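You operate a simulated robot arm through the tools that you are given. There is no shell and no other tool. Be economical: measure what you need, move in short steps, check, and stop when the job is done.

You are at the controls of a simulated two-armed robot. One attempt, no reset.

Task
Warm the cold steam main gently, then open it wide.
Fine: open the line drain, wind the main wheel to about 25, wait till the drain blows steam, close the drain.

Only the result counts: the job must be done as asked and must still hold three seconds after the hand-in. Knocking over, shifting, dropping, spilling or breaking anything else fails it.

Robot
Two 7-joint arms with fingered hands on one trunk, on a base that drives. Base frame: it is fixed to the floor where the robot stands at the start and does not move with it; the origin is under the middle of the robot, x ahead of it, y to its left, z up. Lengths are in m, angles in rad, forces in N, time in s.
The left shoulder is at the start at [0.07, 0.142, 1.163], the right one opposite. With the tool pointing down near the work surface each hand reaches from about 0.38 to 0.78 m from the robot's upright axis, wherever it stands, measured 20 degrees to its own side. Places, roughly: blue lever [0.3, -0.4, 0.2]; brass pipework [0.5, -0.4, 0.5]; kettle inlet wheel [1.1, 0.2, 0.6]; kettle outlet wheel [0.8, 0, 0.6]; kettle steam wheel [0.1, -0.6, 0.6]; line drain knob [0.7, -0.2, 0.8]; main steam wheel [0.5, -0.3, 0.9]; tun outlet wheel [-0.2, -1.2, 0.4]. Payload 3.6 kg a hand.
The tool frame of a hand sits at the grasp point between the pads (the TCP): z along the fingers, y along the line on which they close. The tips reach 0.025 m beyond it. Largest opening 0.088 m; the body of the gripper starts 0.029 m behind the TCP. The gripper is a hand of 5 fingers: y runs from the thumb to the fingers, the wrist lies at [-0.013, -0.097, -0.162] in the tool frame, and closing takes about 1.5 s.
Orientation is that of the tool frame in the base frame, as a unit quaternion [w, x, y, z]. With the fingers straight down and the wrist toward the robot, the tool's x, y and z point along [0, 1, 0], [1, 0, 0] and [0, 0, -1] of the base frame.

Tools
- The arms move only by the tool drive_tool. It takes "left_increments", "right_increments" or both (then of equal length, played together; a hand with none holds still); each is a list of rows, each a list of 2 entries, a list of its own where there are three numbers: the shift along the tool's x, y, z in m, then the turn, a rotation vector about the tool's x, y, z in rad. In form: [[[x, y, z], [wx, wy, wz]], ...]. A call has 1 to 10 rows; each row shifts and turns the commanded pose from where the row before left it, along the tool's axes as they then stand. "left_hand" and "right_hand" are, for a hand that has rows, the closure in counts, from 0 (fully open) to 255 (shut), set as the call begins (left out, the last holds). Each row takes 0.2 s and may step no farther than 0.05 m and 0.15 rad from the row before; otherwise, or with a gripper value out of range, the whole call is refused. A pose out of reach is approached as far as the arm can. The call stops where the force on the tool passes 90 N (or 10 N more than at its start, if that is more) or the arm is blocked; 0.2 s more then pass. Each finger travels about 0.072 m/s and halts on what it meets, pressing with about 28 N; the grip force reading is that of the motor and also rises with nothing between the fingers. The clock runs only during rows and for 0.2 s after the last one: add rows that do not move to give the fingers time. The reply holds the time, the measured pose of the TCP, the force on the tool along the base axes, the opening and the grip force, in the units named above and with some noise, with the torque about the TCP (base axes, N m) and any sound that the robot's microphone picked up.
- Cameras (640 x 400 px; columns grow to the right, rows downward): "scene" is now at [0.1052, -0.0654, 1.3793]; the picture's right is [-0.75, -0.66, 0.00], its down [-0.45, 0.52, -0.73] and it looks along [0.48, -0.55, -0.69] (base axes); focal length 237 px, centre (320, 200). "left" rides on the left gripper at [-0.059, -0.079, -0.105] in its tool frame; the picture's right is [-0.73, -0.32, 0.61], its down [0.62, -0.68, 0.38] and it looks along [0.29, 0.66, 0.70] (tool axes); focal length 234 px, centre (320, 200). "right" rides on the right gripper at [0.059, -0.079, -0.105] in its tool frame; the picture's right is [-0.73, 0.32, -0.61], its down [-0.62, -0.68, 0.38] and it looks along [-0.29, 0.66, 0.70] (tool axes); focal length 234 px, centre (320, 200).
- camera(camera): a new picture of that camera. The clock stands still meanwhile.
- slide_trunk(by): slides the trunk up (or, below 0, down) by that many m; the arms and the scene camera ride with it, the base frame stays. It gives what a move gives, with no picture.
- drive_base(legs): drives the robot by 1 to 6 legs, each [ahead, left, turn to the left] in m, m and rad, along the robot's own axes; the way and the turn of a leg run together, so that a leg with both is an arc; at most 1.5 m and 3.142 rad a leg. The arms and the cameras ride along, it lands a little off, and it stops where it bumps. It gives what a move gives.
- hand_shape(shape, hand): the hand has 5 fingers and takes this shape, open, in about a second: jaw (thumb against the fingers, like two jaws); tri (thumb and two fingers); tip (a fingertip pinch); poke (one finger out to press); point (the index stretched); flat (the hand flat); cup (the hand cupped); fist (a fist). The gripper value then closes the fingers along that shape, each until it touches; the sizes above hold for jaw. It gives what a move gives, with no picture.
- head_to(pan, tilt): turns the head with the scene camera to pan (to the left, within 1.501 rad either way) and tilt (down, from -0.506 to 1.204), counted from straight ahead of the robot. It gives what a move gives.
- pixel_to_xyz(camera, pixels): for up to 12 pixels [column, row] of the newest picture of that camera ("zoom" is the newest enlarged one), the place [x, y, z] in the base frame of the surface seen there, good to about 0.002 m. The clock stands still meanwhile.
- close_up(camera, box): a new picture of the part [left, top, right, bottom] of that camera's present view, enlarged. The clock stands still meanwhile.
- sign_off(): hands the job in; it is judged then, once.

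Go step by step. Measure first, check grasps and placings, and put right what went wrong. The budget is 80 turns and 70 pictures, counting those below and the enlarged ones. Unless the task says otherwise, let go and move clear before handing in, and close with one line.

The tools are called after "Emit:" as name(argument=value, ...) on one line, values as JSON. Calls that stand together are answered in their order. drive_tool: Moves the arms, as the interface text tells. Its arguments: {"type":"object","properties":{"left_increments":{"type":"array"},"left_hand":{"type":"number"},"right_increments":{"type":"array"},"right_hand":{"type":"number"}},"required":[]} The other tools are called the same way: slide_trunk (by) slides the trunk up or down; hand_shape (shape, hand) gives the hand a shape; drive_base (legs) drives the base; head_to (pan, tilt) turns the head that bears the scene camera; camera (camera) takes a picture; pixel_to_xyz (camera, pixels) gives the place of the surface under pixels of a picture; close_up (camera, box) takes an enlarged picture of a part of a camera's view; sign_off () hands the job in.

At the start:

```text
time_s: 0.0
left_tcp_pos: [0.5107, -0.0242, 1.0944]
left_tool_rot: [0.0, 0.707, 0.707, 0.001]
left_ft_force: [0.5, 0.7, -0.1]
left_moment: [0.0, 0.0, -0.01]
left_gripper_width: 0.0878
left_finger_force: 0.0
left_shape: jaw
right_tcp_pos: [0.4265, -0.3735, 1.1214]
right_tool_rot: [-0.001, 0.707, 0.707, 0.0]
right_ft_force: [-0.1, 0.1, 0.1]
right_moment: [0.0, 0.01, -0.01]
right_gripper_width: 0.0878
right_finger_force: 0.0
right_shape: jaw
trunk travel left (down, up): [-0.699, 0.241]
robot x, y, heading: [0.0018, 0.0, -0.0]
head pan, tilt: [-0.853, 0.756]
```

scene: 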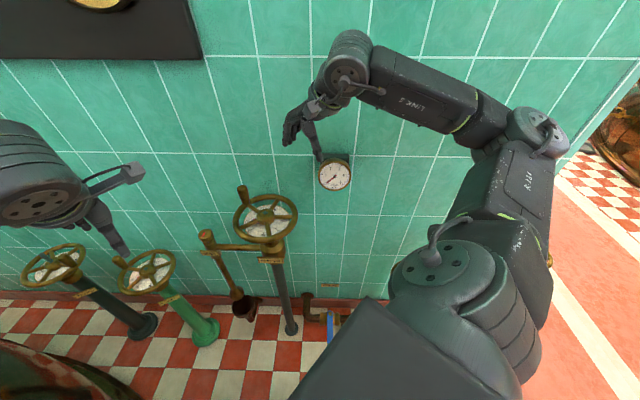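
right: 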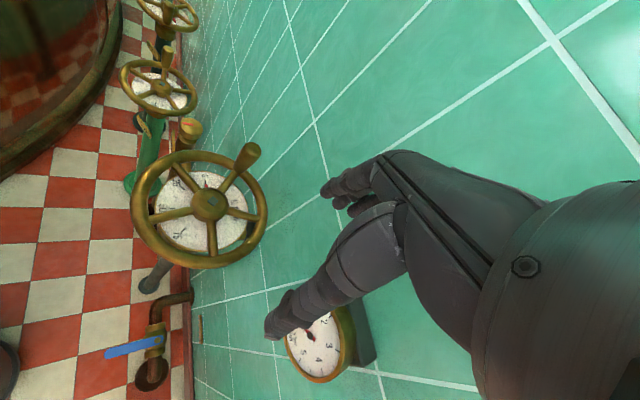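
left: 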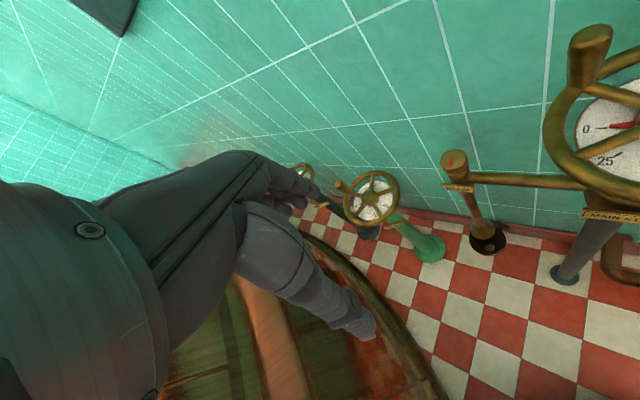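

The scene shows the main wheel near (265,218) and the drain knob near (207,237). I'll look at them enlarged.

Emit:
close_up(camera="scene", box=[180, 150, 340, 250])

Emit:
close_up(camera="left", box=[420, 20, 640, 240])

Emit:
pixel_to_xyz(camera="scene", pixels=[[265, 217], [242, 192], [242, 205], [237, 222], [295, 210], [265, 197], [207, 237], [207, 233], [335, 175], [230, 247], [225, 270], [240, 303]])

```text
4.00 times, centred on (260, 200) of scene
```

zoom: 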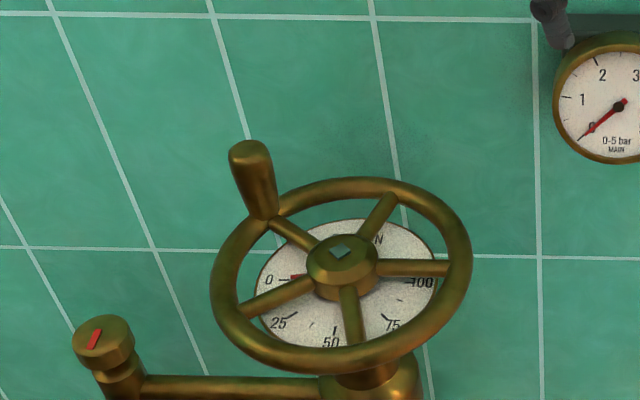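

```text
1.82 times, centred on (530, 130) of left
```

zoom: 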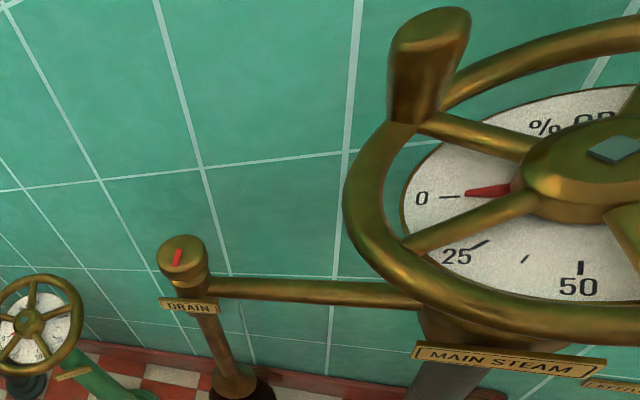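

```text
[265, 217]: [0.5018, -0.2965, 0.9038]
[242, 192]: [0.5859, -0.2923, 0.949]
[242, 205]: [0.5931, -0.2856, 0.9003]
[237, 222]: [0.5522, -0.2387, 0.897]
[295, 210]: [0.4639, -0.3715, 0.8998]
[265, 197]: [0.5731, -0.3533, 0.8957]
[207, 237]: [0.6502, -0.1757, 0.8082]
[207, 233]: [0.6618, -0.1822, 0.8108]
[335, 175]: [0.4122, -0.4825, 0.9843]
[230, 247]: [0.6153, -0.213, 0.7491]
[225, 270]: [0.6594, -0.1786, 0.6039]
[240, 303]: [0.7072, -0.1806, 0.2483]
```

The wheel is horizontal, with its axis near (0.50,-0.305) and its rim at z≈0.90. The handle is at (0.59,-0.29), and the drain knob top is at about (0.66,-0.18,0.81). I'll measure the knob and its red mark.

Emit:
close_up(camera="scene", box=[190, 220, 238, 250])

Emit:
close_up(camera="left", box=[430, 135, 510, 205])

```text
13.33 times, centred on (214, 235) of scene
```

zoom: 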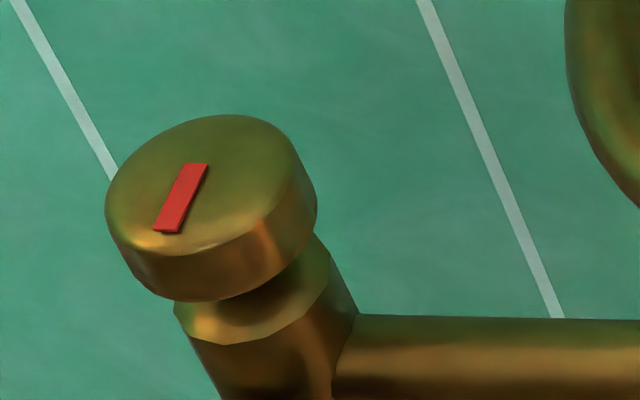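

```text
5.71 times, centred on (470, 170) of left
```

zoom: 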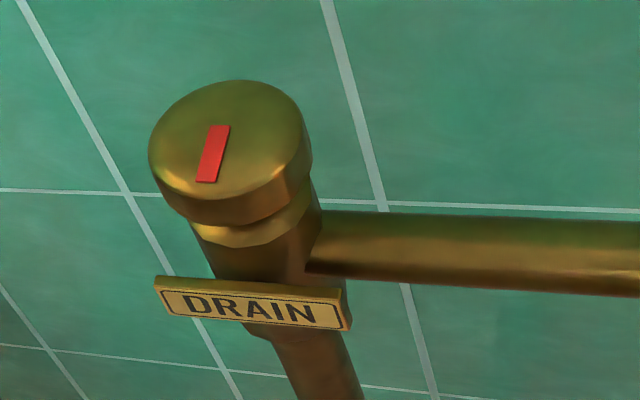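

Emit:
pixel_to_xyz(camera="zoom", pixels=[[222, 130], [208, 180], [155, 145], [300, 145], [230, 85], [220, 192], [220, 210], [250, 240], [330, 240], [250, 280]])

Emit:
pixel_to_xyz(camera="scene", pixels=[[242, 187], [246, 190], [240, 192], [244, 200], [297, 218], [278, 240], [258, 242], [235, 210], [283, 196]])

```text
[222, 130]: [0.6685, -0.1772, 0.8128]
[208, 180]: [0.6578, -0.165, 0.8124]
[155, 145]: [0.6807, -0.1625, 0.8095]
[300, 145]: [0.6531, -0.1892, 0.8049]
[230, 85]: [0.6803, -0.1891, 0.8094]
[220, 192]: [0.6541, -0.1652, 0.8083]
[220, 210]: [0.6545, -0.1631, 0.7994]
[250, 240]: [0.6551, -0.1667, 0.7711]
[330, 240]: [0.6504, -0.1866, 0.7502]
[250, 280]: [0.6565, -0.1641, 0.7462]
```

```text
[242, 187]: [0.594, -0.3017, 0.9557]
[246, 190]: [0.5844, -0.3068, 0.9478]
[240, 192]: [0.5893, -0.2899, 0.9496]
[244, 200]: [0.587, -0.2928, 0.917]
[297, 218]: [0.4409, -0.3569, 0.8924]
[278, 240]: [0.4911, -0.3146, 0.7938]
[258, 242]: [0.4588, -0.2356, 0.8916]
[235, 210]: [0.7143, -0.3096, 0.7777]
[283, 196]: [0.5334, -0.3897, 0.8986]
```

The knob centre is about (0.667,-0.177), top z 0.81, with the mark across the pipe. That likely means closed, and a CCW turn would bring the mark along the pipe. I'll bring the left hand over the knob, with the wrist yawed to its left side to leave room for the CCW turn.

Emit:
drive_tool(left_increments=[[[-0.0306, 0.0312, 0], [0, 0, 0]], [[-0.0306, 0.0312, 0], [0, 0, 0]], [[-0.0306, 0.0312, 0], [0, 0, 0]], [[-0.0306, 0.0312, 0], [0, 0, 0]], [[-0.0306, 0.0312, 0], [0, 0, 0]], [[0, 0, 0], [0, 0, 0.15]], [[0, 0, 0], [0, 0, 0.15]], [[0, 0, 0], [0, 0, 0.15]], [[0, 0, 0], [0, 0, 0.15]], [[0, 0, 0], [0, 0, 0.15]]], left_hand=0)

```text
time_s: 2.2
left_tcp_pos: [0.6421, -0.153, 1.0933]
left_tool_rot: [0.0, 0.917, 0.399, 0.001]
left_ft_force: [0.1, -0.4, 0.8]
left_moment: [0.0, -0.01, 0.05]
left_gripper_width: 0.0877
left_finger_force: 0.1
left_shape: jaw
left hand out of reach, approached as far as the arm can: row 5
right_tcp_pos: [0.4272, -0.3747, 1.1229]
right_tool_rot: [0.0, 0.707, 0.707, 0.0]
right_ft_force: [-0.3, -0.6, -0.2]
right_moment: [0.03, 0.0, -0.02]
right_gripper_width: 0.0877
right_finger_force: 0.1
right_shape: jaw
trunk travel left (down, up): [-0.699, 0.241]
robot x, y, heading: [-0.0004, -0.0026, 0.002]
head pan, tilt: [-0.853, 0.756]
```

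The arm ran out at row 5, about 3 cm short. I'll check the floor ahead before driving the base a little forward.

Emit:
head_to(pan=-0.3, tilt=1.15)

Emit:
camera(camera="scene")

```text
time_s: 3.2
left_tcp_pos: [0.6414, -0.153, 1.0932]
left_tool_rot: [0.0, 0.917, 0.4, 0.0]
left_ft_force: [-0.2, -0.1, 0.6]
left_moment: [0.02, 0.02, 0.0]
left_gripper_width: 0.0877
left_finger_force: 0.0
left_shape: jaw
right_tcp_pos: [0.4271, -0.3746, 1.1216]
right_tool_rot: [0.0, 0.707, 0.707, 0.0]
right_ft_force: [0.6, -0.3, 0.4]
right_moment: [0.01, 0.03, 0.01]
right_gripper_width: 0.0876
right_finger_force: 0.0
right_shape: jaw
trunk travel left (down, up): [-0.699, 0.241]
robot x, y, heading: [0.0005, -0.0005, -0.001]
head pan, tilt: [-0.3, 1.15]
```

```text
62 pictures are left
```

scene: 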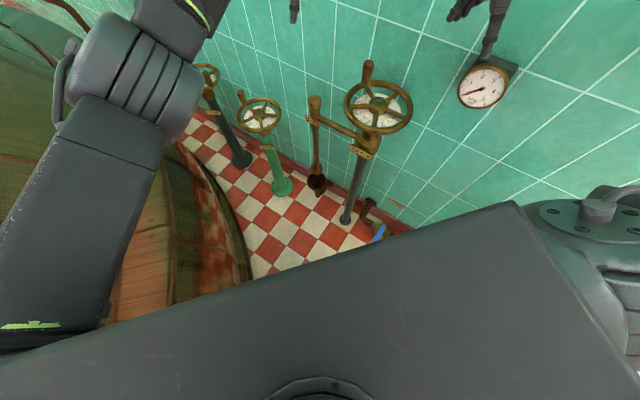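

The kettle's rim is at left, around (200,170)-(248,270). I'll measure how close it is, along with the posts.

Emit:
pixel_to_xyz(camera="scene", pixels=[[247, 270], [225, 210], [150, 290], [180, 300], [290, 255], [345, 218], [283, 188], [377, 232], [265, 270], [340, 255], [243, 158], [120, 300]])

```text
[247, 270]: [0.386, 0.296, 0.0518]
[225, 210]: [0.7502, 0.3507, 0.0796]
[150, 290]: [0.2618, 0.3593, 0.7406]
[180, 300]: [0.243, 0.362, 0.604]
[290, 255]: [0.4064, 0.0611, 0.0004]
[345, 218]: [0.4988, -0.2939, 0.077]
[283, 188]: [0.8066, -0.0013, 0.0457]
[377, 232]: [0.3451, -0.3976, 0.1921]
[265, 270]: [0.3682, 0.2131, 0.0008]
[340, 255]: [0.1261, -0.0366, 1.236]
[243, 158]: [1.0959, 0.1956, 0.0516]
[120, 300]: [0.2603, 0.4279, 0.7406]
```

The kettle edge stays at y≥0.29, so a short move straight ahead is clear. Driving 0.08 m forward.

Emit:
drive_base(legs=[[0.08, 0, 0]])

Emit:
head_to(pan=-0.75, tilt=0.8)

Emit:
camera(camera="scene")

Emit:
camera(camera="left")

```text
time_s: 4.2
left_tcp_pos: [0.7214, -0.1529, 1.0927]
left_tool_rot: [0.001, 0.917, 0.398, 0.0]
left_ft_force: [0.5, 0.4, -0.2]
left_moment: [-0.01, 0.05, 0.0]
left_gripper_width: 0.0881
left_finger_force: 0.0
left_shape: jaw
right_tcp_pos: [0.5065, -0.3743, 1.1224]
right_tool_rot: [0.0, 0.708, 0.707, 0.001]
right_ft_force: [0.7, 0.3, -0.1]
right_moment: [0.01, 0.02, 0.0]
right_gripper_width: 0.0875
right_finger_force: 0.1
right_shape: jaw
trunk travel left (down, up): [-0.699, 0.241]
robot x, y, heading: [0.0799, -0.0017, -0.001]
head pan, tilt: [-0.3, 1.15]
```

```text
time_s: 5.1
left_tcp_pos: [0.7218, -0.1531, 1.0927]
left_tool_rot: [-0.001, 0.917, 0.399, 0.001]
left_ft_force: [0.2, -0.3, 0.6]
left_moment: [0.01, 0.02, 0.01]
left_gripper_width: 0.088
left_finger_force: 0.1
left_shape: jaw
right_tcp_pos: [0.5067, -0.375, 1.1234]
right_tool_rot: [-0.001, 0.707, 0.707, 0.0]
right_ft_force: [0.7, -0.1, 0.4]
right_moment: [0.04, 0.0, 0.0]
right_gripper_width: 0.0876
right_finger_force: 0.1
right_shape: jaw
trunk travel left (down, up): [-0.699, 0.241]
robot x, y, heading: [0.0812, -0.0031, -0.004]
head pan, tilt: [-0.75, 0.799]
```

```text
61 pictures are left
```

scene: 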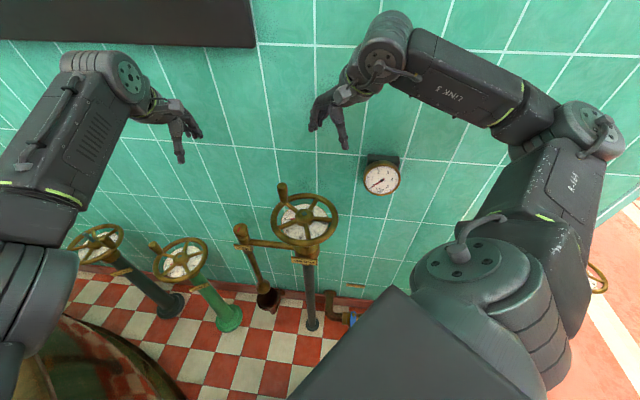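

```text
60 pictures are left
```

left: 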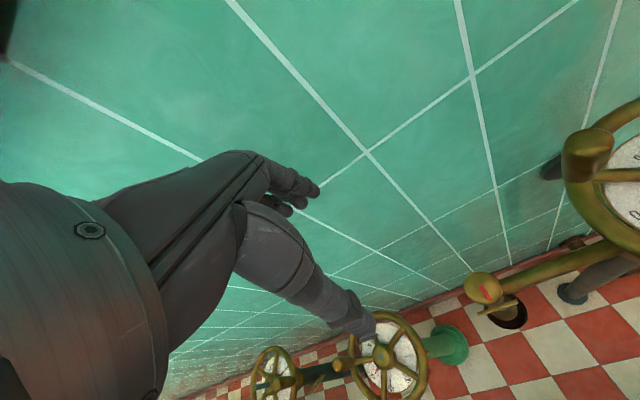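

The left hand is up near the wall, and the knob shows at (485,288) in the left picture. I'll move above the knob, yaw 0.4 rad more, and descend to z≈0.87.

Emit:
drive_tool(left_increments=[[[-0.0275, -0.012, 0], [0, 0, 0]], [[-0.0275, -0.012, 0], [0, 0, 0]], [[0, 0, 0], [0, 0, 0.15]], [[0, 0, 0], [0, 0, 0.15]], [[0, 0, 0], [0, 0, 0.1]], [[0, 0, 0.045], [0, 0, 0]], [[0, 0, 0.045], [0, 0, 0]], [[0, 0, 0.045], [0, 0, 0]], [[0, 0, 0.045], [0, 0, 0]], [[0, 0, 0.04], [0, 0, 0]]])

Emit:
camera(camera="scene")

Emit:
camera(camera="left")

```text
time_s: 7.3
left_tcp_pos: [0.6671, -0.1783, 0.8731]
left_tool_rot: [0.0, 0.978, 0.207, 0.0]
left_ft_force: [0.8, 0.2, 0.1]
left_moment: [-0.02, 0.01, 0.0]
left_gripper_width: 0.0877
left_finger_force: 0.1
left_shape: jaw
right_tcp_pos: [0.5081, -0.3745, 1.1227]
right_tool_rot: [-0.001, 0.708, 0.706, 0.0]
right_ft_force: [-0.1, 0.5, 0.4]
right_moment: [-0.05, -0.03, 0.01]
right_gripper_width: 0.0876
right_finger_force: 0.1
right_shape: jaw
trunk travel left (down, up): [-0.699, 0.241]
robot x, y, heading: [0.0782, 0.0017, -0.004]
head pan, tilt: [-0.75, 0.799]
```

```text
59 pictures are left
```

scene: 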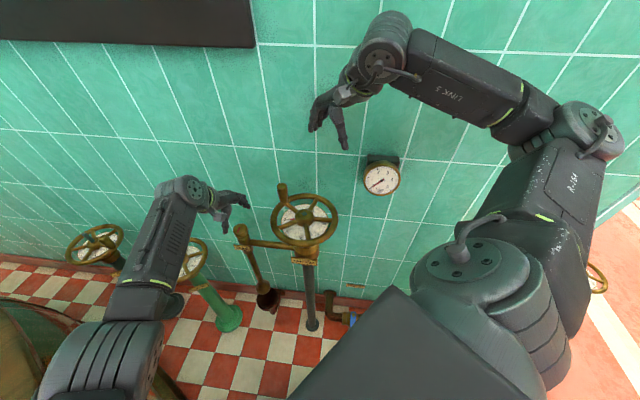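

```text
58 pictures are left
```

left: 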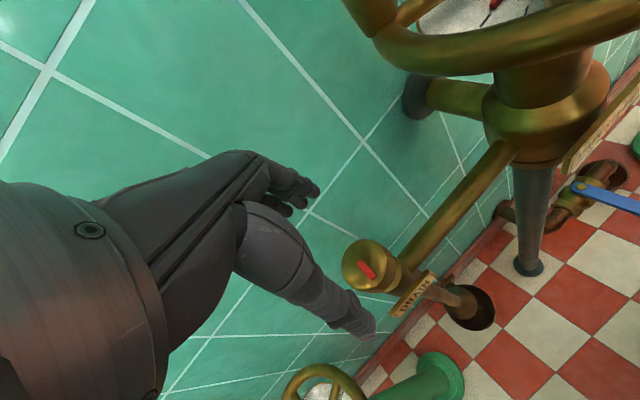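

The knob at (370,262) lies where the tool axis projects, at about (363,258), so the hand is aligned. I'll descend to z≈0.803 and close.

Emit:
drive_tool(left_increments=[[[0, 0, 0.035], [0, 0, 0]], [[0, 0, 0.035], [0, 0, 0]]])

Emit:
camera(camera="left")

```text
time_s: 7.9
left_tcp_pos: [0.6653, -0.1717, 0.7998]
left_tool_rot: [0.0, 0.978, 0.208, 0.0]
left_ft_force: [0.5, -0.1, -0.6]
left_moment: [0.02, -0.01, 0.01]
left_gripper_width: 0.088
left_finger_force: 0.1
left_shape: jaw
left hand out of reach, approached as far as the arm can: row 2
right_tcp_pos: [0.5076, -0.3743, 1.1225]
right_tool_rot: [0.0, 0.707, 0.707, 0.0]
right_ft_force: [-0.2, 0.5, 0.0]
right_moment: [-0.01, 0.02, -0.01]
right_gripper_width: 0.0876
right_finger_force: 0.0
right_shape: jaw
trunk travel left (down, up): [-0.699, 0.241]
robot x, y, heading: [0.0784, -0.0003, -0.004]
head pan, tilt: [-0.75, 0.799]
```

```text
57 pictures are left
```

left: 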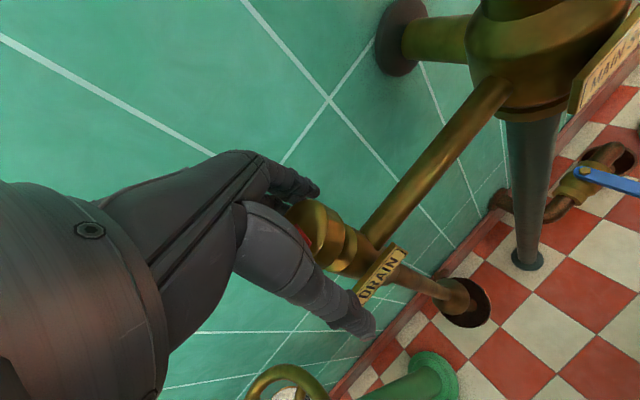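

The hand is at the edge of its reach and 6 mm off. I'll lift it, lower the trunk 0.12 m for more reach, then come back down.

Emit:
drive_tool(left_increments=[[[0, 0, -0.04], [0, 0, 0]], [[0, 0, -0.04], [0, 0, 0]], [[0, 0, -0.04], [0, 0, 0]], [[0, 0, -0.04], [0, 0, 0]]])

Emit:
slide_trunk(by=-0.12)

```text
time_s: 8.9
left_tcp_pos: [0.6655, -0.1719, 0.96]
left_tool_rot: [0.0, 0.978, 0.209, 0.001]
left_ft_force: [0.7, 0.9, 0.6]
left_moment: [0.02, -0.02, 0.01]
left_gripper_width: 0.0877
left_finger_force: 0.0
left_shape: jaw
right_tcp_pos: [0.5057, -0.3753, 1.1218]
right_tool_rot: [0.0, 0.708, 0.707, 0.001]
right_ft_force: [0.3, -0.6, 0.2]
right_moment: [-0.01, 0.04, 0.01]
right_gripper_width: 0.0878
right_finger_force: 0.1
right_shape: jaw
trunk travel left (down, up): [-0.699, 0.241]
robot x, y, heading: [0.0833, -0.001, 0.005]
head pan, tilt: [-0.75, 0.799]
```

```text
time_s: 10.4
left_tcp_pos: [0.6663, -0.1721, 0.8395]
left_tool_rot: [0.0, 0.978, 0.209, 0.0]
left_ft_force: [-0.1, 0.5, -0.6]
left_moment: [-0.03, 0.0, -0.01]
left_gripper_width: 0.0877
left_finger_force: 0.0
left_shape: jaw
right_tcp_pos: [0.5073, -0.3737, 1.0017]
right_tool_rot: [0.0, 0.708, 0.706, 0.0]
right_ft_force: [0.7, -1.1, -0.2]
right_moment: [-0.01, 0.0, 0.0]
right_gripper_width: 0.0877
right_finger_force: 0.0
right_shape: jaw
trunk travel left (down, up): [-0.579, 0.361]
robot x, y, heading: [0.0832, -0.0054, 0.002]
head pan, tilt: [-0.75, 0.799]
```

Next: shift 5 mm along tool y, descend to z≈0.803, and close.

Emit:
drive_tool(left_increments=[[[0, 0.005, 0.018], [0, 0, 0]], [[0, 0, 0.018], [0, 0, 0]]])

Emit:
drive_tool(left_increments=[[[0, 0, 0], [0, 0, 0]], [[0, 0, 0], [0, 0, 0]], [[0, 0, 0], [0, 0, 0]], [[0, 0, 0], [0, 0, 0]], [[0, 0, 0], [0, 0, 0]], [[0, 0, 0], [0, 0, 0]], [[0, 0, 0], [0, 0, 0]]], left_hand=255)

Emit:
camera(camera="left")

```text
time_s: 11.0
left_tcp_pos: [0.6694, -0.1771, 0.8037]
left_tool_rot: [-0.001, 0.978, 0.208, 0.0]
left_ft_force: [0.1, 0.2, -0.3]
left_moment: [-0.02, 0.01, 0.02]
left_gripper_width: 0.0876
left_finger_force: 0.0
left_shape: jaw
right_tcp_pos: [0.5081, -0.3748, 1.0015]
right_tool_rot: [0.0, 0.708, 0.706, 0.0]
right_ft_force: [0.3, -0.5, 0.2]
right_moment: [0.01, 0.0, 0.01]
right_gripper_width: 0.0877
right_finger_force: 0.1
right_shape: jaw
trunk travel left (down, up): [-0.579, 0.361]
robot x, y, heading: [0.0814, -0.0018, -0.002]
head pan, tilt: [-0.75, 0.799]
```

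```text
time_s: 12.6
left_tcp_pos: [0.6678, -0.1758, 0.8019]
left_tool_rot: [0.0, 0.978, 0.209, -0.001]
left_ft_force: [-6.1, 6.5, -14.3]
left_moment: [0.14, 0.1, -0.03]
left_gripper_width: 0.0305
left_finger_force: 28.1
left_shape: jaw
right_tcp_pos: [0.5075, -0.3746, 1.0034]
right_tool_rot: [-0.001, 0.708, 0.706, -0.001]
right_ft_force: [-1.0, 0.3, 0.3]
right_moment: [-0.01, 0.0, 0.04]
right_gripper_width: 0.0874
right_finger_force: 0.1
right_shape: jaw
trunk travel left (down, up): [-0.579, 0.361]
robot x, y, heading: [0.0792, 0.0013, -0.006]
head pan, tilt: [-0.75, 0.799]
```

```text
56 pictures are left
```

left: 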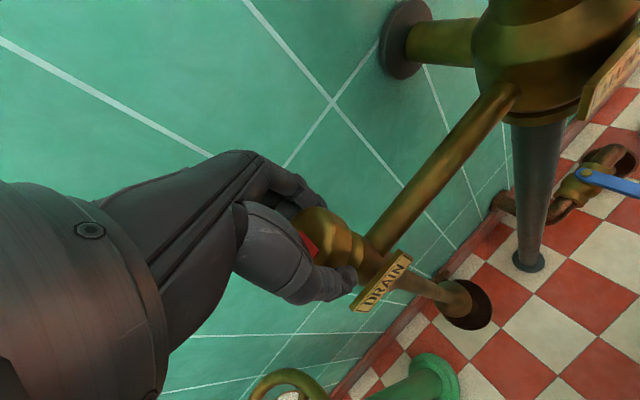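

The knob is gripped (width 0.031, 28 N). I'll try turning CCW by 0.45 rad.

Emit:
drive_tool(left_increments=[[[0, 0, 0], [0, 0, -0.15]], [[0, 0, 0], [0, 0, -0.15]], [[0, 0, 0], [0, 0, -0.15]]])

Emit:
camera(camera="left")

```text
time_s: 13.4
left_tcp_pos: [0.6685, -0.1772, 0.802]
left_tool_rot: [-0.002, 0.907, 0.422, -0.002]
left_ft_force: [-5.6, 2.6, -18.3]
left_moment: [0.07, 0.11, 0.03]
left_gripper_width: 0.0299
left_finger_force: 27.7
left_shape: jaw
right_tcp_pos: [0.5093, -0.3764, 1.0005]
right_tool_rot: [0.0, 0.708, 0.707, 0.0]
right_ft_force: [-0.1, -1.4, -0.4]
right_moment: [0.02, -0.02, 0.02]
right_gripper_width: 0.0875
right_finger_force: 0.0
right_shape: jaw
trunk travel left (down, up): [-0.579, 0.361]
robot x, y, heading: [0.0815, -0.004, 0.0]
head pan, tilt: [-0.75, 0.799]
```

```text
55 pictures are left
```

left: 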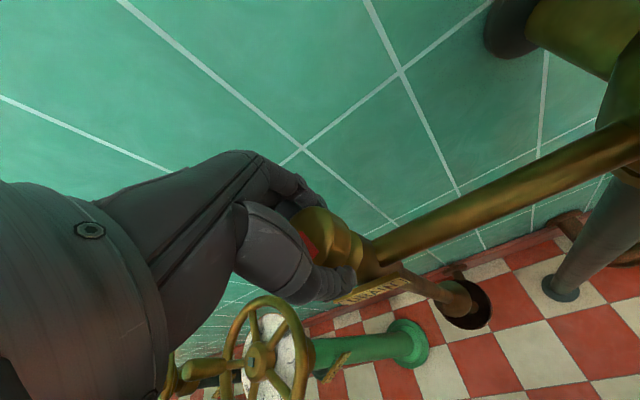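

The red mark at (308,242) stayed with the fingers, so the knob turns freely. I'll continue to about 90°.

Emit:
drive_tool(left_increments=[[[0, 0, 0], [0, 0, -0.15]], [[0, 0, 0], [0, 0, -0.15]], [[0, 0, 0], [0, 0, -0.15]], [[0, 0, 0], [0, 0, -0.15]], [[0, 0, 0], [0, 0, -0.15]], [[0, 0, 0], [0, 0, -0.15]], [[0, 0, 0], [0, 0, -0.15]], [[0, 0, 0], [0, 0, -0.1]]])

Emit:
camera(camera="left")

Emit:
camera(camera="scene")

```text
time_s: 15.2
left_tcp_pos: [0.6929, -0.1336, 0.7898]
left_tool_rot: [0.0, 0.531, 0.847, -0.001]
left_ft_force: [-0.1, -0.3, -0.2]
left_moment: [0.0, 0.0, -0.01]
left_gripper_width: 0.0191
left_finger_force: 27.8
left_shape: jaw
left hand out of reach, approached as far as the arm can: row 7, 8
right_tcp_pos: [0.5115, -0.3734, 1.0016]
right_tool_rot: [-0.002, 0.707, 0.707, -0.001]
right_ft_force: [-0.2, 0.6, -0.4]
right_moment: [0.01, 0.04, 0.0]
right_gripper_width: 0.0874
right_finger_force: 0.1
right_shape: jaw
trunk travel left (down, up): [-0.579, 0.361]
robot x, y, heading: [0.0797, -0.0016, 0.001]
head pan, tilt: [-0.75, 0.799]
```

```text
54 pictures are left
```

left: 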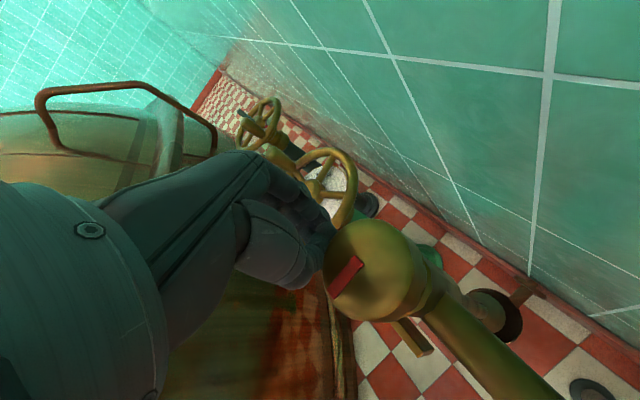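

```text
53 pictures are left
```

scene: 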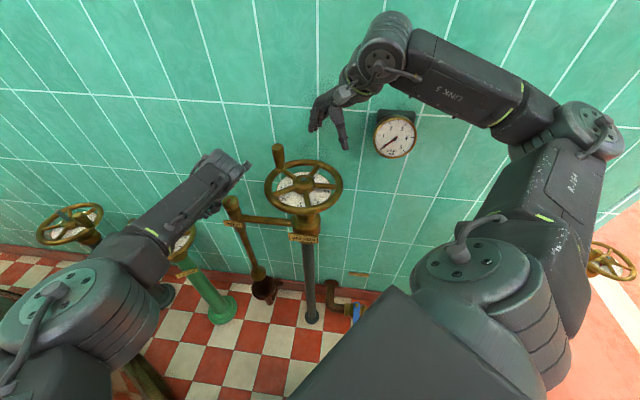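

The hand ran out of reach and slipped off the knob. I'll measure the mark, at (345,275) in the left picture, to see how far the knob turned.

Emit:
close_up(camera="left", box=[300, 200, 480, 340])

Emit:
pixel_to_xyz(camera="left", pixels=[[331, 291], [360, 260], [372, 270], [340, 310], [385, 225], [410, 260]])

```text
2.86 times, centred on (390, 270) of left
```

zoom: 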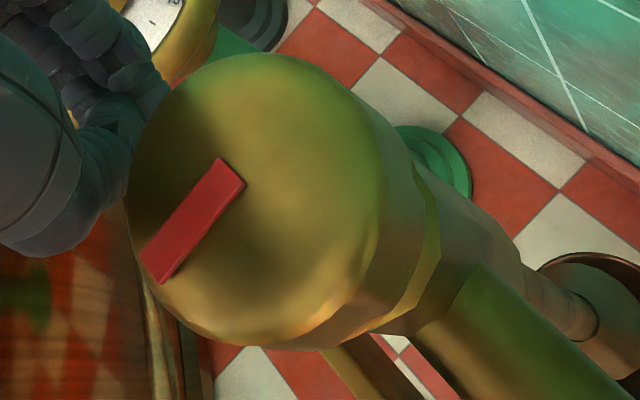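

```text
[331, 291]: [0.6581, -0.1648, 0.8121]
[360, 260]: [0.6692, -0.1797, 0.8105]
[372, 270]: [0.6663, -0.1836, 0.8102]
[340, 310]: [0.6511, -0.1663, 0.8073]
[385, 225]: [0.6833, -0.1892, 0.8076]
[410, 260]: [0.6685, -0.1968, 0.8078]
```

The mark hasn't changed, so the fingers just slid around the narrower neck below the knob. I'll lift, reopen, yaw back, and grip higher on the knob itself.

Emit:
drive_tool(left_increments=[[[0, 0, -0.04], [0, 0, 0]], [[0, 0, -0.04], [0, 0, 0]], [[0, 0, 0], [0, 0, 0.15]], [[0, 0, 0], [0, 0, 0.15]], [[0, 0, 0], [0, 0, 0.15]], [[0, 0, 0], [0, 0, 0.15]], [[0, 0, 0], [0, 0, 0.15]], [[0, 0, 0], [0, 0, 0.15]], [[0, 0, 0], [0, 0, 0.15]], [[0, 0, 0], [0, 0, 0.15]]])

Emit:
drive_tool(left_increments=[[[0, 0, 0], [0, 0, 0.15]], [[0, 0, 0], [0, 0, 0.15]], [[0, 0, 0], [0, 0, 0.05]], [[0, 0, 0], [0, 0, 0]], [[0, 0, 0], [0, 0, 0]], [[0, 0, 0], [0, 0, 0]]], left_hand=0)

```text
time_s: 17.4
left_tcp_pos: [0.6878, -0.139, 0.8718]
left_tool_rot: [0.0, 0.918, 0.398, 0.0]
left_ft_force: [1.5, 0.3, -0.1]
left_moment: [-0.01, 0.03, 0.02]
left_gripper_width: 0.019
left_finger_force: 28.1
left_shape: jaw
right_tcp_pos: [0.5061, -0.3748, 1.0]
right_tool_rot: [0.0, 0.708, 0.706, 0.001]
right_ft_force: [0.7, 0.0, 0.8]
right_moment: [-0.01, -0.01, 0.0]
right_gripper_width: 0.0879
right_finger_force: 0.0
right_shape: jaw
trunk travel left (down, up): [-0.579, 0.361]
robot x, y, heading: [0.0827, -0.002, 0.003]
head pan, tilt: [-0.75, 0.799]
```

```text
time_s: 18.8
left_tcp_pos: [0.6884, -0.1368, 0.8728]
left_tool_rot: [0.0, 0.972, 0.233, 0.0]
left_ft_force: [0.4, -0.5, 0.1]
left_moment: [-0.01, 0.03, -0.01]
left_gripper_width: 0.0881
left_finger_force: 0.1
left_shape: jaw
right_tcp_pos: [0.5076, -0.3755, 1.0022]
right_tool_rot: [0.0, 0.708, 0.706, 0.0]
right_ft_force: [0.0, 0.2, -0.5]
right_moment: [0.0, 0.01, 0.0]
right_gripper_width: 0.0875
right_finger_force: 0.0
right_shape: jaw
trunk travel left (down, up): [-0.579, 0.361]
robot x, y, heading: [0.0792, 0.0006, -0.001]
head pan, tilt: [-0.75, 0.799]
```

Moving over the knob centre and descending only to z≈0.818 before closing.

Emit:
drive_tool(left_increments=[[[-0.0363, 0.0259, 0], [0, 0, 0]], [[0, 0, 0.027], [0, 0, 0]], [[0, 0, 0.027], [0, 0, 0]]])

Emit:
drive_tool(left_increments=[[[0, 0, 0], [0, 0, 0]], [[0, 0, 0], [0, 0, 0]], [[0, 0, 0], [0, 0, 0]], [[0, 0, 0], [0, 0, 0]], [[0, 0, 0], [0, 0, 0]], [[0, 0, 0], [0, 0, 0]], [[0, 0, 0], [0, 0, 0]]], left_hand=255)

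Emit:
close_up(camera="left", box=[200, 130, 440, 340])

```text
time_s: 19.6
left_tcp_pos: [0.6676, -0.1756, 0.8188]
left_tool_rot: [0.0, 0.972, 0.233, 0.001]
left_ft_force: [-0.2, 0.2, -0.2]
left_moment: [-0.05, 0.0, 0.03]
left_gripper_width: 0.0877
left_finger_force: 0.0
left_shape: jaw
right_tcp_pos: [0.5071, -0.3754, 1.0019]
right_tool_rot: [0.0, 0.707, 0.707, 0.0]
right_ft_force: [-0.9, 0.1, -0.4]
right_moment: [-0.01, -0.01, 0.0]
right_gripper_width: 0.0875
right_finger_force: 0.0
right_shape: jaw
trunk travel left (down, up): [-0.579, 0.361]
robot x, y, heading: [0.0807, -0.0007, -0.002]
head pan, tilt: [-0.75, 0.799]
```

```text
time_s: 21.2
left_tcp_pos: [0.667, -0.1737, 0.8202]
left_tool_rot: [0.0, 0.972, 0.233, 0.0]
left_ft_force: [-4.1, 4.9, -3.4]
left_moment: [0.07, 0.08, 0.02]
left_gripper_width: 0.0341
left_finger_force: 28.4
left_shape: jaw
right_tcp_pos: [0.5071, -0.3746, 1.0012]
right_tool_rot: [-0.001, 0.708, 0.706, 0.0]
right_ft_force: [0.5, -1.3, -0.7]
right_moment: [-0.02, 0.01, 0.03]
right_gripper_width: 0.0878
right_finger_force: 0.0
right_shape: jaw
trunk travel left (down, up): [-0.579, 0.361]
robot x, y, heading: [0.0805, 0.0007, -0.002]
head pan, tilt: [-0.75, 0.799]
```

```text
1.90 times, centred on (320, 235) of left
```

zoom: 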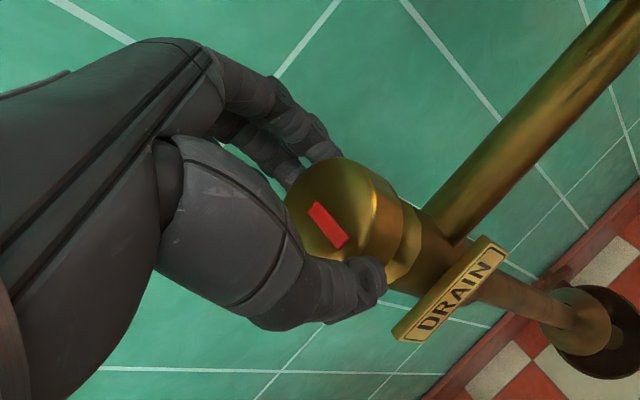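

The fingers now hold the knob's cap itself. I'll turn 0.45 rad CCW and check the mark.

Emit:
drive_tool(left_increments=[[[0, 0, 0], [0, 0, -0.15]], [[0, 0, 0], [0, 0, -0.15]], [[0, 0, 0], [0, 0, -0.15]]])

Emit:
close_up(camera="left", box=[200, 130, 440, 340])

```text
time_s: 22.0
left_tcp_pos: [0.6659, -0.1763, 0.8191]
left_tool_rot: [0.0, 0.896, 0.445, -0.001]
left_ft_force: [-3.9, 5.7, -0.6]
left_moment: [0.08, 0.05, -0.02]
left_gripper_width: 0.0337
left_finger_force: 28.1
left_shape: jaw
right_tcp_pos: [0.5067, -0.3738, 1.0023]
right_tool_rot: [0.0, 0.707, 0.707, 0.0]
right_ft_force: [-0.1, -0.6, 0.4]
right_moment: [-0.03, 0.01, 0.02]
right_gripper_width: 0.0873
right_finger_force: 0.0
right_shape: jaw
trunk travel left (down, up): [-0.579, 0.361]
robot x, y, heading: [0.0768, -0.0011, -0.001]
head pan, tilt: [-0.75, 0.799]
```

```text
1.90 times, centred on (320, 235) of left
```

zoom: 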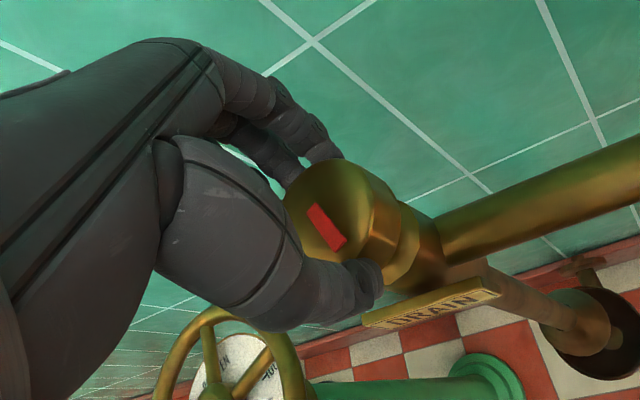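

Emit:
pixel_to_xyz(camera="zoom", pixels=[[313, 207], [340, 245], [330, 165], [290, 200]])

Emit:
drive_tool(left_increments=[[[0, 0, 0], [0, 0, -0.15]], [[0, 0, 0], [0, 0, -0.15]], [[0, 0, 0], [0, 0, -0.15]]])

Emit:
close_up(camera="left", box=[200, 130, 440, 340])

```text
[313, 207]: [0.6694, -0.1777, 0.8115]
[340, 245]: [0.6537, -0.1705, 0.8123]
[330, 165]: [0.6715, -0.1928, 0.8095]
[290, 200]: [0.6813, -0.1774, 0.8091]
```

```text
time_s: 22.8
left_tcp_pos: [0.6684, -0.172, 0.8175]
left_tool_rot: [-0.002, 0.771, 0.637, 0.003]
left_ft_force: [-12.9, -5.8, 5.2]
left_moment: [-0.13, 0.3, -0.06]
left_gripper_width: 0.0343
left_finger_force: 28.0
left_shape: jaw
right_tcp_pos: [0.5046, -0.3775, 1.0021]
right_tool_rot: [0.0, 0.707, 0.707, 0.002]
right_ft_force: [-0.4, -0.5, -1.0]
right_moment: [-0.01, -0.03, 0.01]
right_gripper_width: 0.0876
right_finger_force: 0.1
right_shape: jaw
trunk travel left (down, up): [-0.579, 0.361]
robot x, y, heading: [0.0835, 0.0027, 0.001]
head pan, tilt: [-0.75, 0.799]
```

```text
1.90 times, centred on (320, 235) of left
```

zoom: 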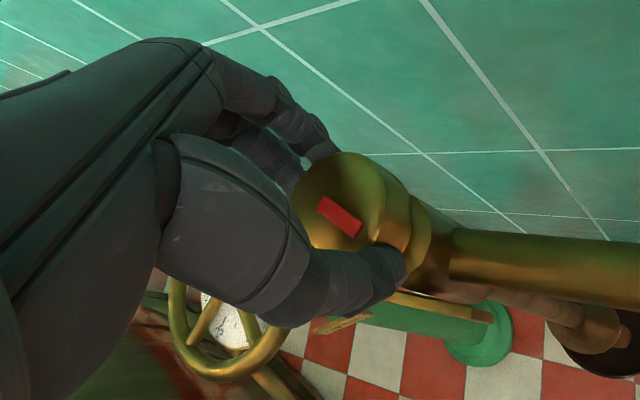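

The mark turns with the hand. I'll continue, with a small correction toward the knob axis.

Emit:
drive_tool(left_increments=[[[-0.003, 0, 0], [0, 0, -0.12]], [[0, 0, 0], [0, 0, -0.12]], [[0, 0, 0], [0, 0, -0.12]]])

Emit:
close_up(camera="left", box=[200, 130, 440, 340])

```text
time_s: 23.6
left_tcp_pos: [0.6675, -0.179, 0.819]
left_tool_rot: [0.0, 0.647, 0.762, 0.001]
left_ft_force: [2.0, 7.4, 1.0]
left_moment: [0.16, -0.14, 0.0]
left_gripper_width: 0.0331
left_finger_force: 27.8
left_shape: jaw
right_tcp_pos: [0.5069, -0.3741, 1.0023]
right_tool_rot: [0.0, 0.707, 0.707, -0.001]
right_ft_force: [-0.3, 0.5, 0.3]
right_moment: [0.03, -0.02, 0.0]
right_gripper_width: 0.0877
right_finger_force: 0.1
right_shape: jaw
trunk travel left (down, up): [-0.579, 0.361]
robot x, y, heading: [0.078, 0.0002, 0.005]
head pan, tilt: [-0.75, 0.799]
```

```text
1.90 times, centred on (320, 235) of left
```

zoom: 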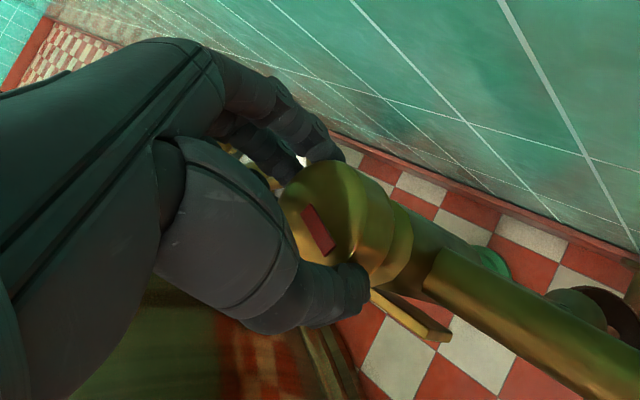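

Emit:
pixel_to_xyz(camera="zoom", pixels=[[307, 208], [329, 250], [345, 170], [290, 195]])

Emit:
close_up(camera="scene", box=[200, 130, 440, 340])

```text
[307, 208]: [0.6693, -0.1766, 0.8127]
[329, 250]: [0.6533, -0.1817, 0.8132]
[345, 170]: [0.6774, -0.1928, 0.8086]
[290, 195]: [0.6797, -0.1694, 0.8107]
```

```text
1.90 times, centred on (320, 235) of scene
```

zoom: 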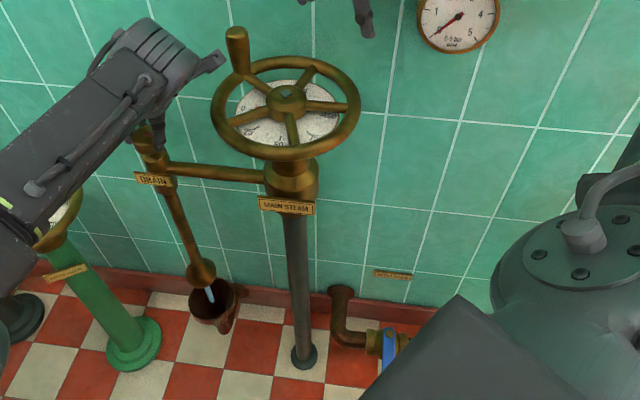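

Water is running from the drain at (210,294), and the mark has turned about 63°. I'll release, yaw back, re-grip and finish the quarter turn.

Emit:
drive_tool(left_increments=[[[0, 0, 0], [0, 0, 0]], [[0, 0, 0], [0, 0, 0]], [[0, 0, 0], [0, 0, 0]], [[0, 0, 0], [0, 0, 0]], [[0, 0, 0], [0, 0, 0.14]], [[0, 0, 0], [0, 0, 0.14]], [[0, 0, 0], [0, 0, 0.14]], [[0, 0, 0], [0, 0, 0.14]], [[0, 0, 0], [0, 0, 0]]], left_hand=0)

Emit:
close_up(camera="left", box=[200, 130, 440, 340])

```text
time_s: 25.6
left_tcp_pos: [0.666, -0.181, 0.8188]
left_tool_rot: [-0.001, 0.835, 0.551, -0.001]
left_ft_force: [-0.8, 0.2, 0.1]
left_moment: [0.04, 0.02, -0.02]
left_gripper_width: 0.0873
left_finger_force: 0.1
left_shape: jaw
right_tcp_pos: [0.5064, -0.3751, 1.0019]
right_tool_rot: [0.0, 0.708, 0.706, 0.0]
right_ft_force: [-0.2, -0.4, -0.2]
right_moment: [0.0, 0.01, 0.02]
right_gripper_width: 0.0876
right_finger_force: 0.1
right_shape: jaw
trunk travel left (down, up): [-0.579, 0.361]
robot x, y, heading: [0.0768, 0.0007, -0.005]
head pan, tilt: [-0.75, 0.799]
```

```text
1.90 times, centred on (320, 235) of left
```

zoom: 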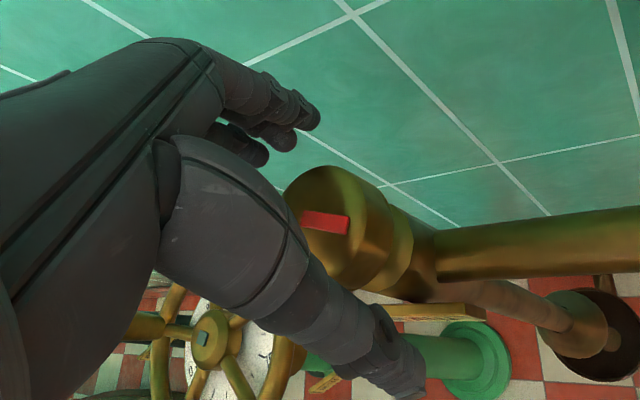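

The mark stayed turned, so there is no spring. I'll re-grip and turn 0.55 rad more.

Emit:
drive_tool(left_increments=[[[0.003, 0, 0], [0, 0, 0]], [[0, 0, 0], [0, 0, 0]], [[0, 0, 0], [0, 0, 0]], [[0, 0, 0], [0, 0, 0]], [[0, 0, 0], [0, 0, 0]], [[0, 0, 0], [0, 0, 0]], [[0, 0, 0], [0, 0, -0.14]], [[0, 0, 0], [0, 0, -0.14]], [[0, 0, 0], [0, 0, -0.14]], [[0, 0, 0], [0, 0, -0.13]]], left_hand=255)

Emit:
close_up(camera="left", box=[200, 130, 440, 340])

```text
time_s: 27.8
left_tcp_pos: [0.6684, -0.1795, 0.817]
left_tool_rot: [0.0, 0.652, 0.758, 0.0]
left_ft_force: [-0.3, -9.9, -0.1]
left_moment: [-0.2, -0.15, -0.4]
left_gripper_width: 0.033
left_finger_force: 28.1
left_shape: jaw
right_tcp_pos: [0.5065, -0.3769, 0.9998]
right_tool_rot: [0.0, 0.707, 0.707, 0.0]
right_ft_force: [-0.4, -1.0, -0.1]
right_moment: [0.01, 0.02, -0.02]
right_gripper_width: 0.0877
right_finger_force: 0.0
right_shape: jaw
trunk travel left (down, up): [-0.579, 0.361]
robot x, y, heading: [0.0762, -0.0021, -0.0]
head pan, tilt: [-0.75, 0.799]
```

```text
1.90 times, centred on (320, 235) of left
```

zoom: 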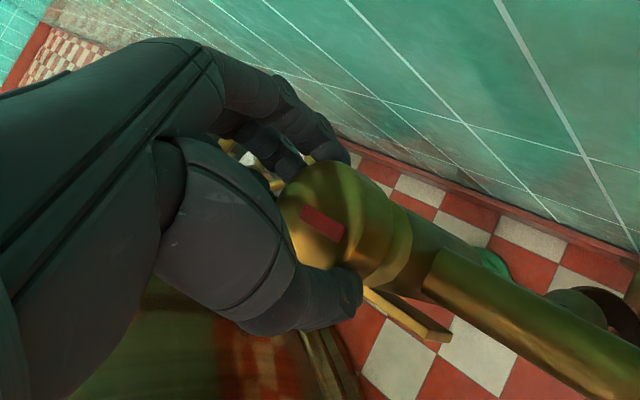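

Emit:
pixel_to_xyz(camera="zoom", pixels=[[303, 212], [343, 232]])

Emit:
close_up(camera="scene", box=[230, 150, 350, 310])

```text
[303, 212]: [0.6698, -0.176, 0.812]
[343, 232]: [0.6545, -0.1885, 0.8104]
```

```text
2.50 times, centred on (290, 230) of scene
```

zoom: 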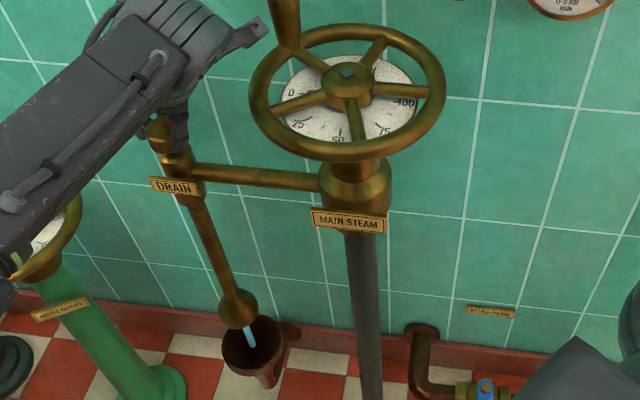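

The mark now points at 219°, in line with the pipe and at the stop, with water running. The drain is fully open. I'll release and retract the left hand.

Emit:
drive_tool(left_increments=[[[0, 0, 0], [0, 0, 0]], [[0, 0, 0], [0, 0, 0]], [[0, 0, 0], [0, 0, 0]], [[0, 0, 0], [0, 0, 0]], [[0, 0, -0.04], [0, 0, 0]], [[0, 0, -0.04], [0, 0, 0]], [[0, 0, -0.04], [0, 0, 0]], [[0.035, -0.035, 0], [0, 0, 0]], [[0.035, -0.035, 0], [0, 0, 0]], [[0.035, -0.035, 0], [0, 0, 0]]], left_hand=0)

Emit:
close_up(camera="scene", box=[220, 130, 400, 320])

```text
time_s: 30.0
left_tcp_pos: [0.5468, -0.0899, 0.9418]
left_tool_rot: [0.0, 0.652, 0.758, -0.001]
left_ft_force: [-0.2, -0.6, -0.4]
left_moment: [0.01, -0.03, 0.01]
left_gripper_width: 0.0877
left_finger_force: 0.0
left_shape: jaw
right_tcp_pos: [0.5061, -0.3736, 1.0034]
right_tool_rot: [0.001, 0.708, 0.706, 0.0]
right_ft_force: [-0.7, 0.8, 0.5]
right_moment: [0.01, 0.0, 0.02]
right_gripper_width: 0.0879
right_finger_force: 0.0
right_shape: jaw
trunk travel left (down, up): [-0.579, 0.361]
robot x, y, heading: [0.0825, -0.001, -0.005]
head pan, tilt: [-0.75, 0.799]
```

```text
2.11 times, centred on (310, 225) of scene
```

zoom: 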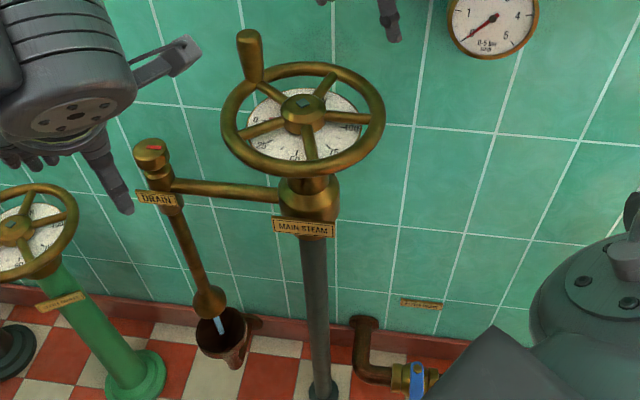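

The drain keeps flowing. I'll measure the peg and wheel rim precisely from this view.

Emit:
pixel_to_xyz(camera="zoom", pixels=[[248, 36], [243, 60], [260, 60], [252, 75], [304, 103], [228, 120], [383, 120], [305, 168], [310, 66], [240, 94], [360, 85], [250, 160]])

```text
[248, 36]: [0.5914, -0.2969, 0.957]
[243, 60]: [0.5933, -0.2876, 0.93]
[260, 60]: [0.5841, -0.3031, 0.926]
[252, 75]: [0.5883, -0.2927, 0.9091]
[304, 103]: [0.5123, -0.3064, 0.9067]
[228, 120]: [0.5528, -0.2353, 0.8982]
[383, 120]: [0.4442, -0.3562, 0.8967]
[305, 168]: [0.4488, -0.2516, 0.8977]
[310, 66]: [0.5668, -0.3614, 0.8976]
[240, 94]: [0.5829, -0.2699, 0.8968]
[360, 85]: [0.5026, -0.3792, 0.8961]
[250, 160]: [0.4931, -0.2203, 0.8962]
```

The peg is at about (0.593,-0.299) and the wheel centre at (0.506,-0.304), with peg radius ≈0.088. I'll bring the right hand onto the peg and close.

Emit:
drive_tool(right_increments=[[[0.025, 0.029, 0], [0, 0, 0]], [[0.025, 0.029, 0], [0, 0, 0]], [[0.025, 0.029, 0], [0, 0, 0]], [[0, 0, 0.029], [0, 0, 0]], [[0, 0, 0.028], [0, 0, 0]]], right_hand=0)

Emit:
camera(camera="right")

Emit:
close_up(camera="scene", box=[220, 130, 400, 320])

```text
time_s: 31.2
left_tcp_pos: [0.5483, -0.0909, 0.941]
left_tool_rot: [-0.001, 0.653, 0.757, -0.001]
left_ft_force: [0.0, 0.0, -0.7]
left_moment: [0.01, -0.06, -0.01]
left_gripper_width: 0.0877
left_finger_force: 0.0
left_shape: jaw
right_tcp_pos: [0.5952, -0.3003, 0.9458]
right_tool_rot: [0.0, 0.708, 0.706, -0.001]
right_ft_force: [0.5, -0.1, -0.1]
right_moment: [0.0, 0.01, -0.05]
right_gripper_width: 0.088
right_finger_force: 0.0
right_shape: jaw
trunk travel left (down, up): [-0.579, 0.361]
robot x, y, heading: [0.0817, -0.0015, -0.003]
head pan, tilt: [-0.75, 0.799]
```

```text
42 pictures are left
```

right: 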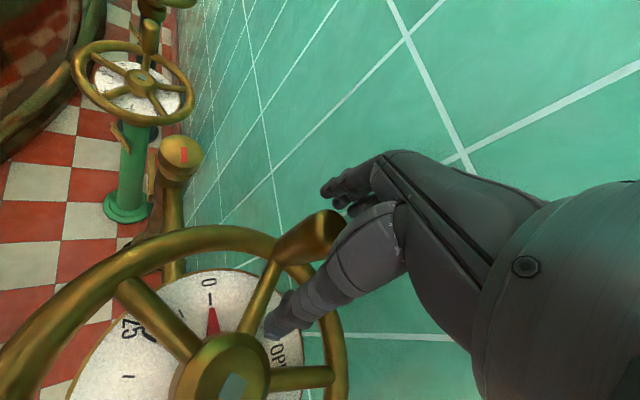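

```text
2.11 times, centred on (310, 225) of scene
```

zoom: 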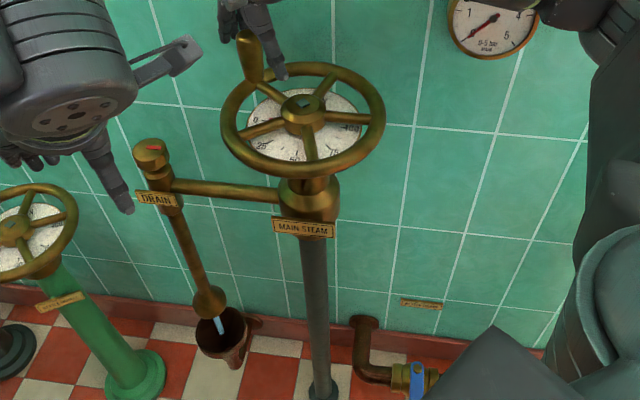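

The peg, at (320,230) in the right view, sits between thumb and fingers. Closing on it.

Emit:
drive_tool(right_increments=[[[0, 0, 0], [0, 0, 0]], [[0, 0, 0], [0, 0, 0]], [[0, 0, 0], [0, 0, 0]], [[0, 0, 0], [0, 0, 0]], [[0, 0, 0], [0, 0, 0]], [[0, 0, 0], [0, 0, 0]], [[0, 0, 0], [0, 0, 0]]], right_hand=255)

Emit:
camera(camera="right")

```text
time_s: 32.8
left_tcp_pos: [0.5471, -0.0914, 0.9404]
left_tool_rot: [0.0, 0.652, 0.758, 0.0]
left_ft_force: [-0.7, 0.3, 0.2]
left_moment: [-0.03, 0.01, 0.04]
left_gripper_width: 0.0879
left_finger_force: 0.0
left_shape: jaw
right_tcp_pos: [0.5945, -0.3002, 0.9452]
right_tool_rot: [0.0, 0.708, 0.706, 0.0]
right_ft_force: [-5.1, -1.0, -3.6]
right_moment: [0.0, 0.07, 0.0]
right_gripper_width: 0.019
right_finger_force: 28.0
right_shape: jaw
trunk travel left (down, up): [-0.579, 0.361]
robot x, y, heading: [0.0813, 0.0001, -0.007]
head pan, tilt: [-0.75, 0.799]
```

```text
40 pictures are left
```

right: 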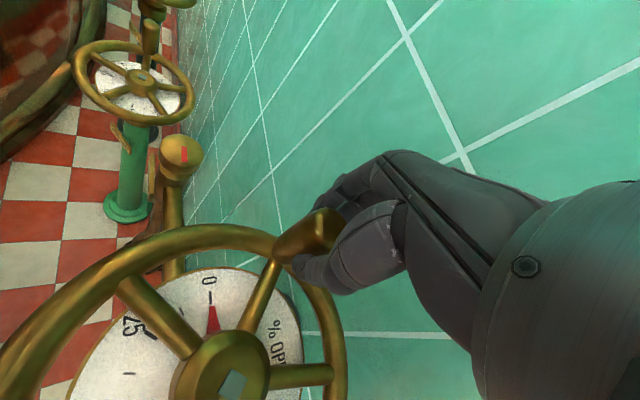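

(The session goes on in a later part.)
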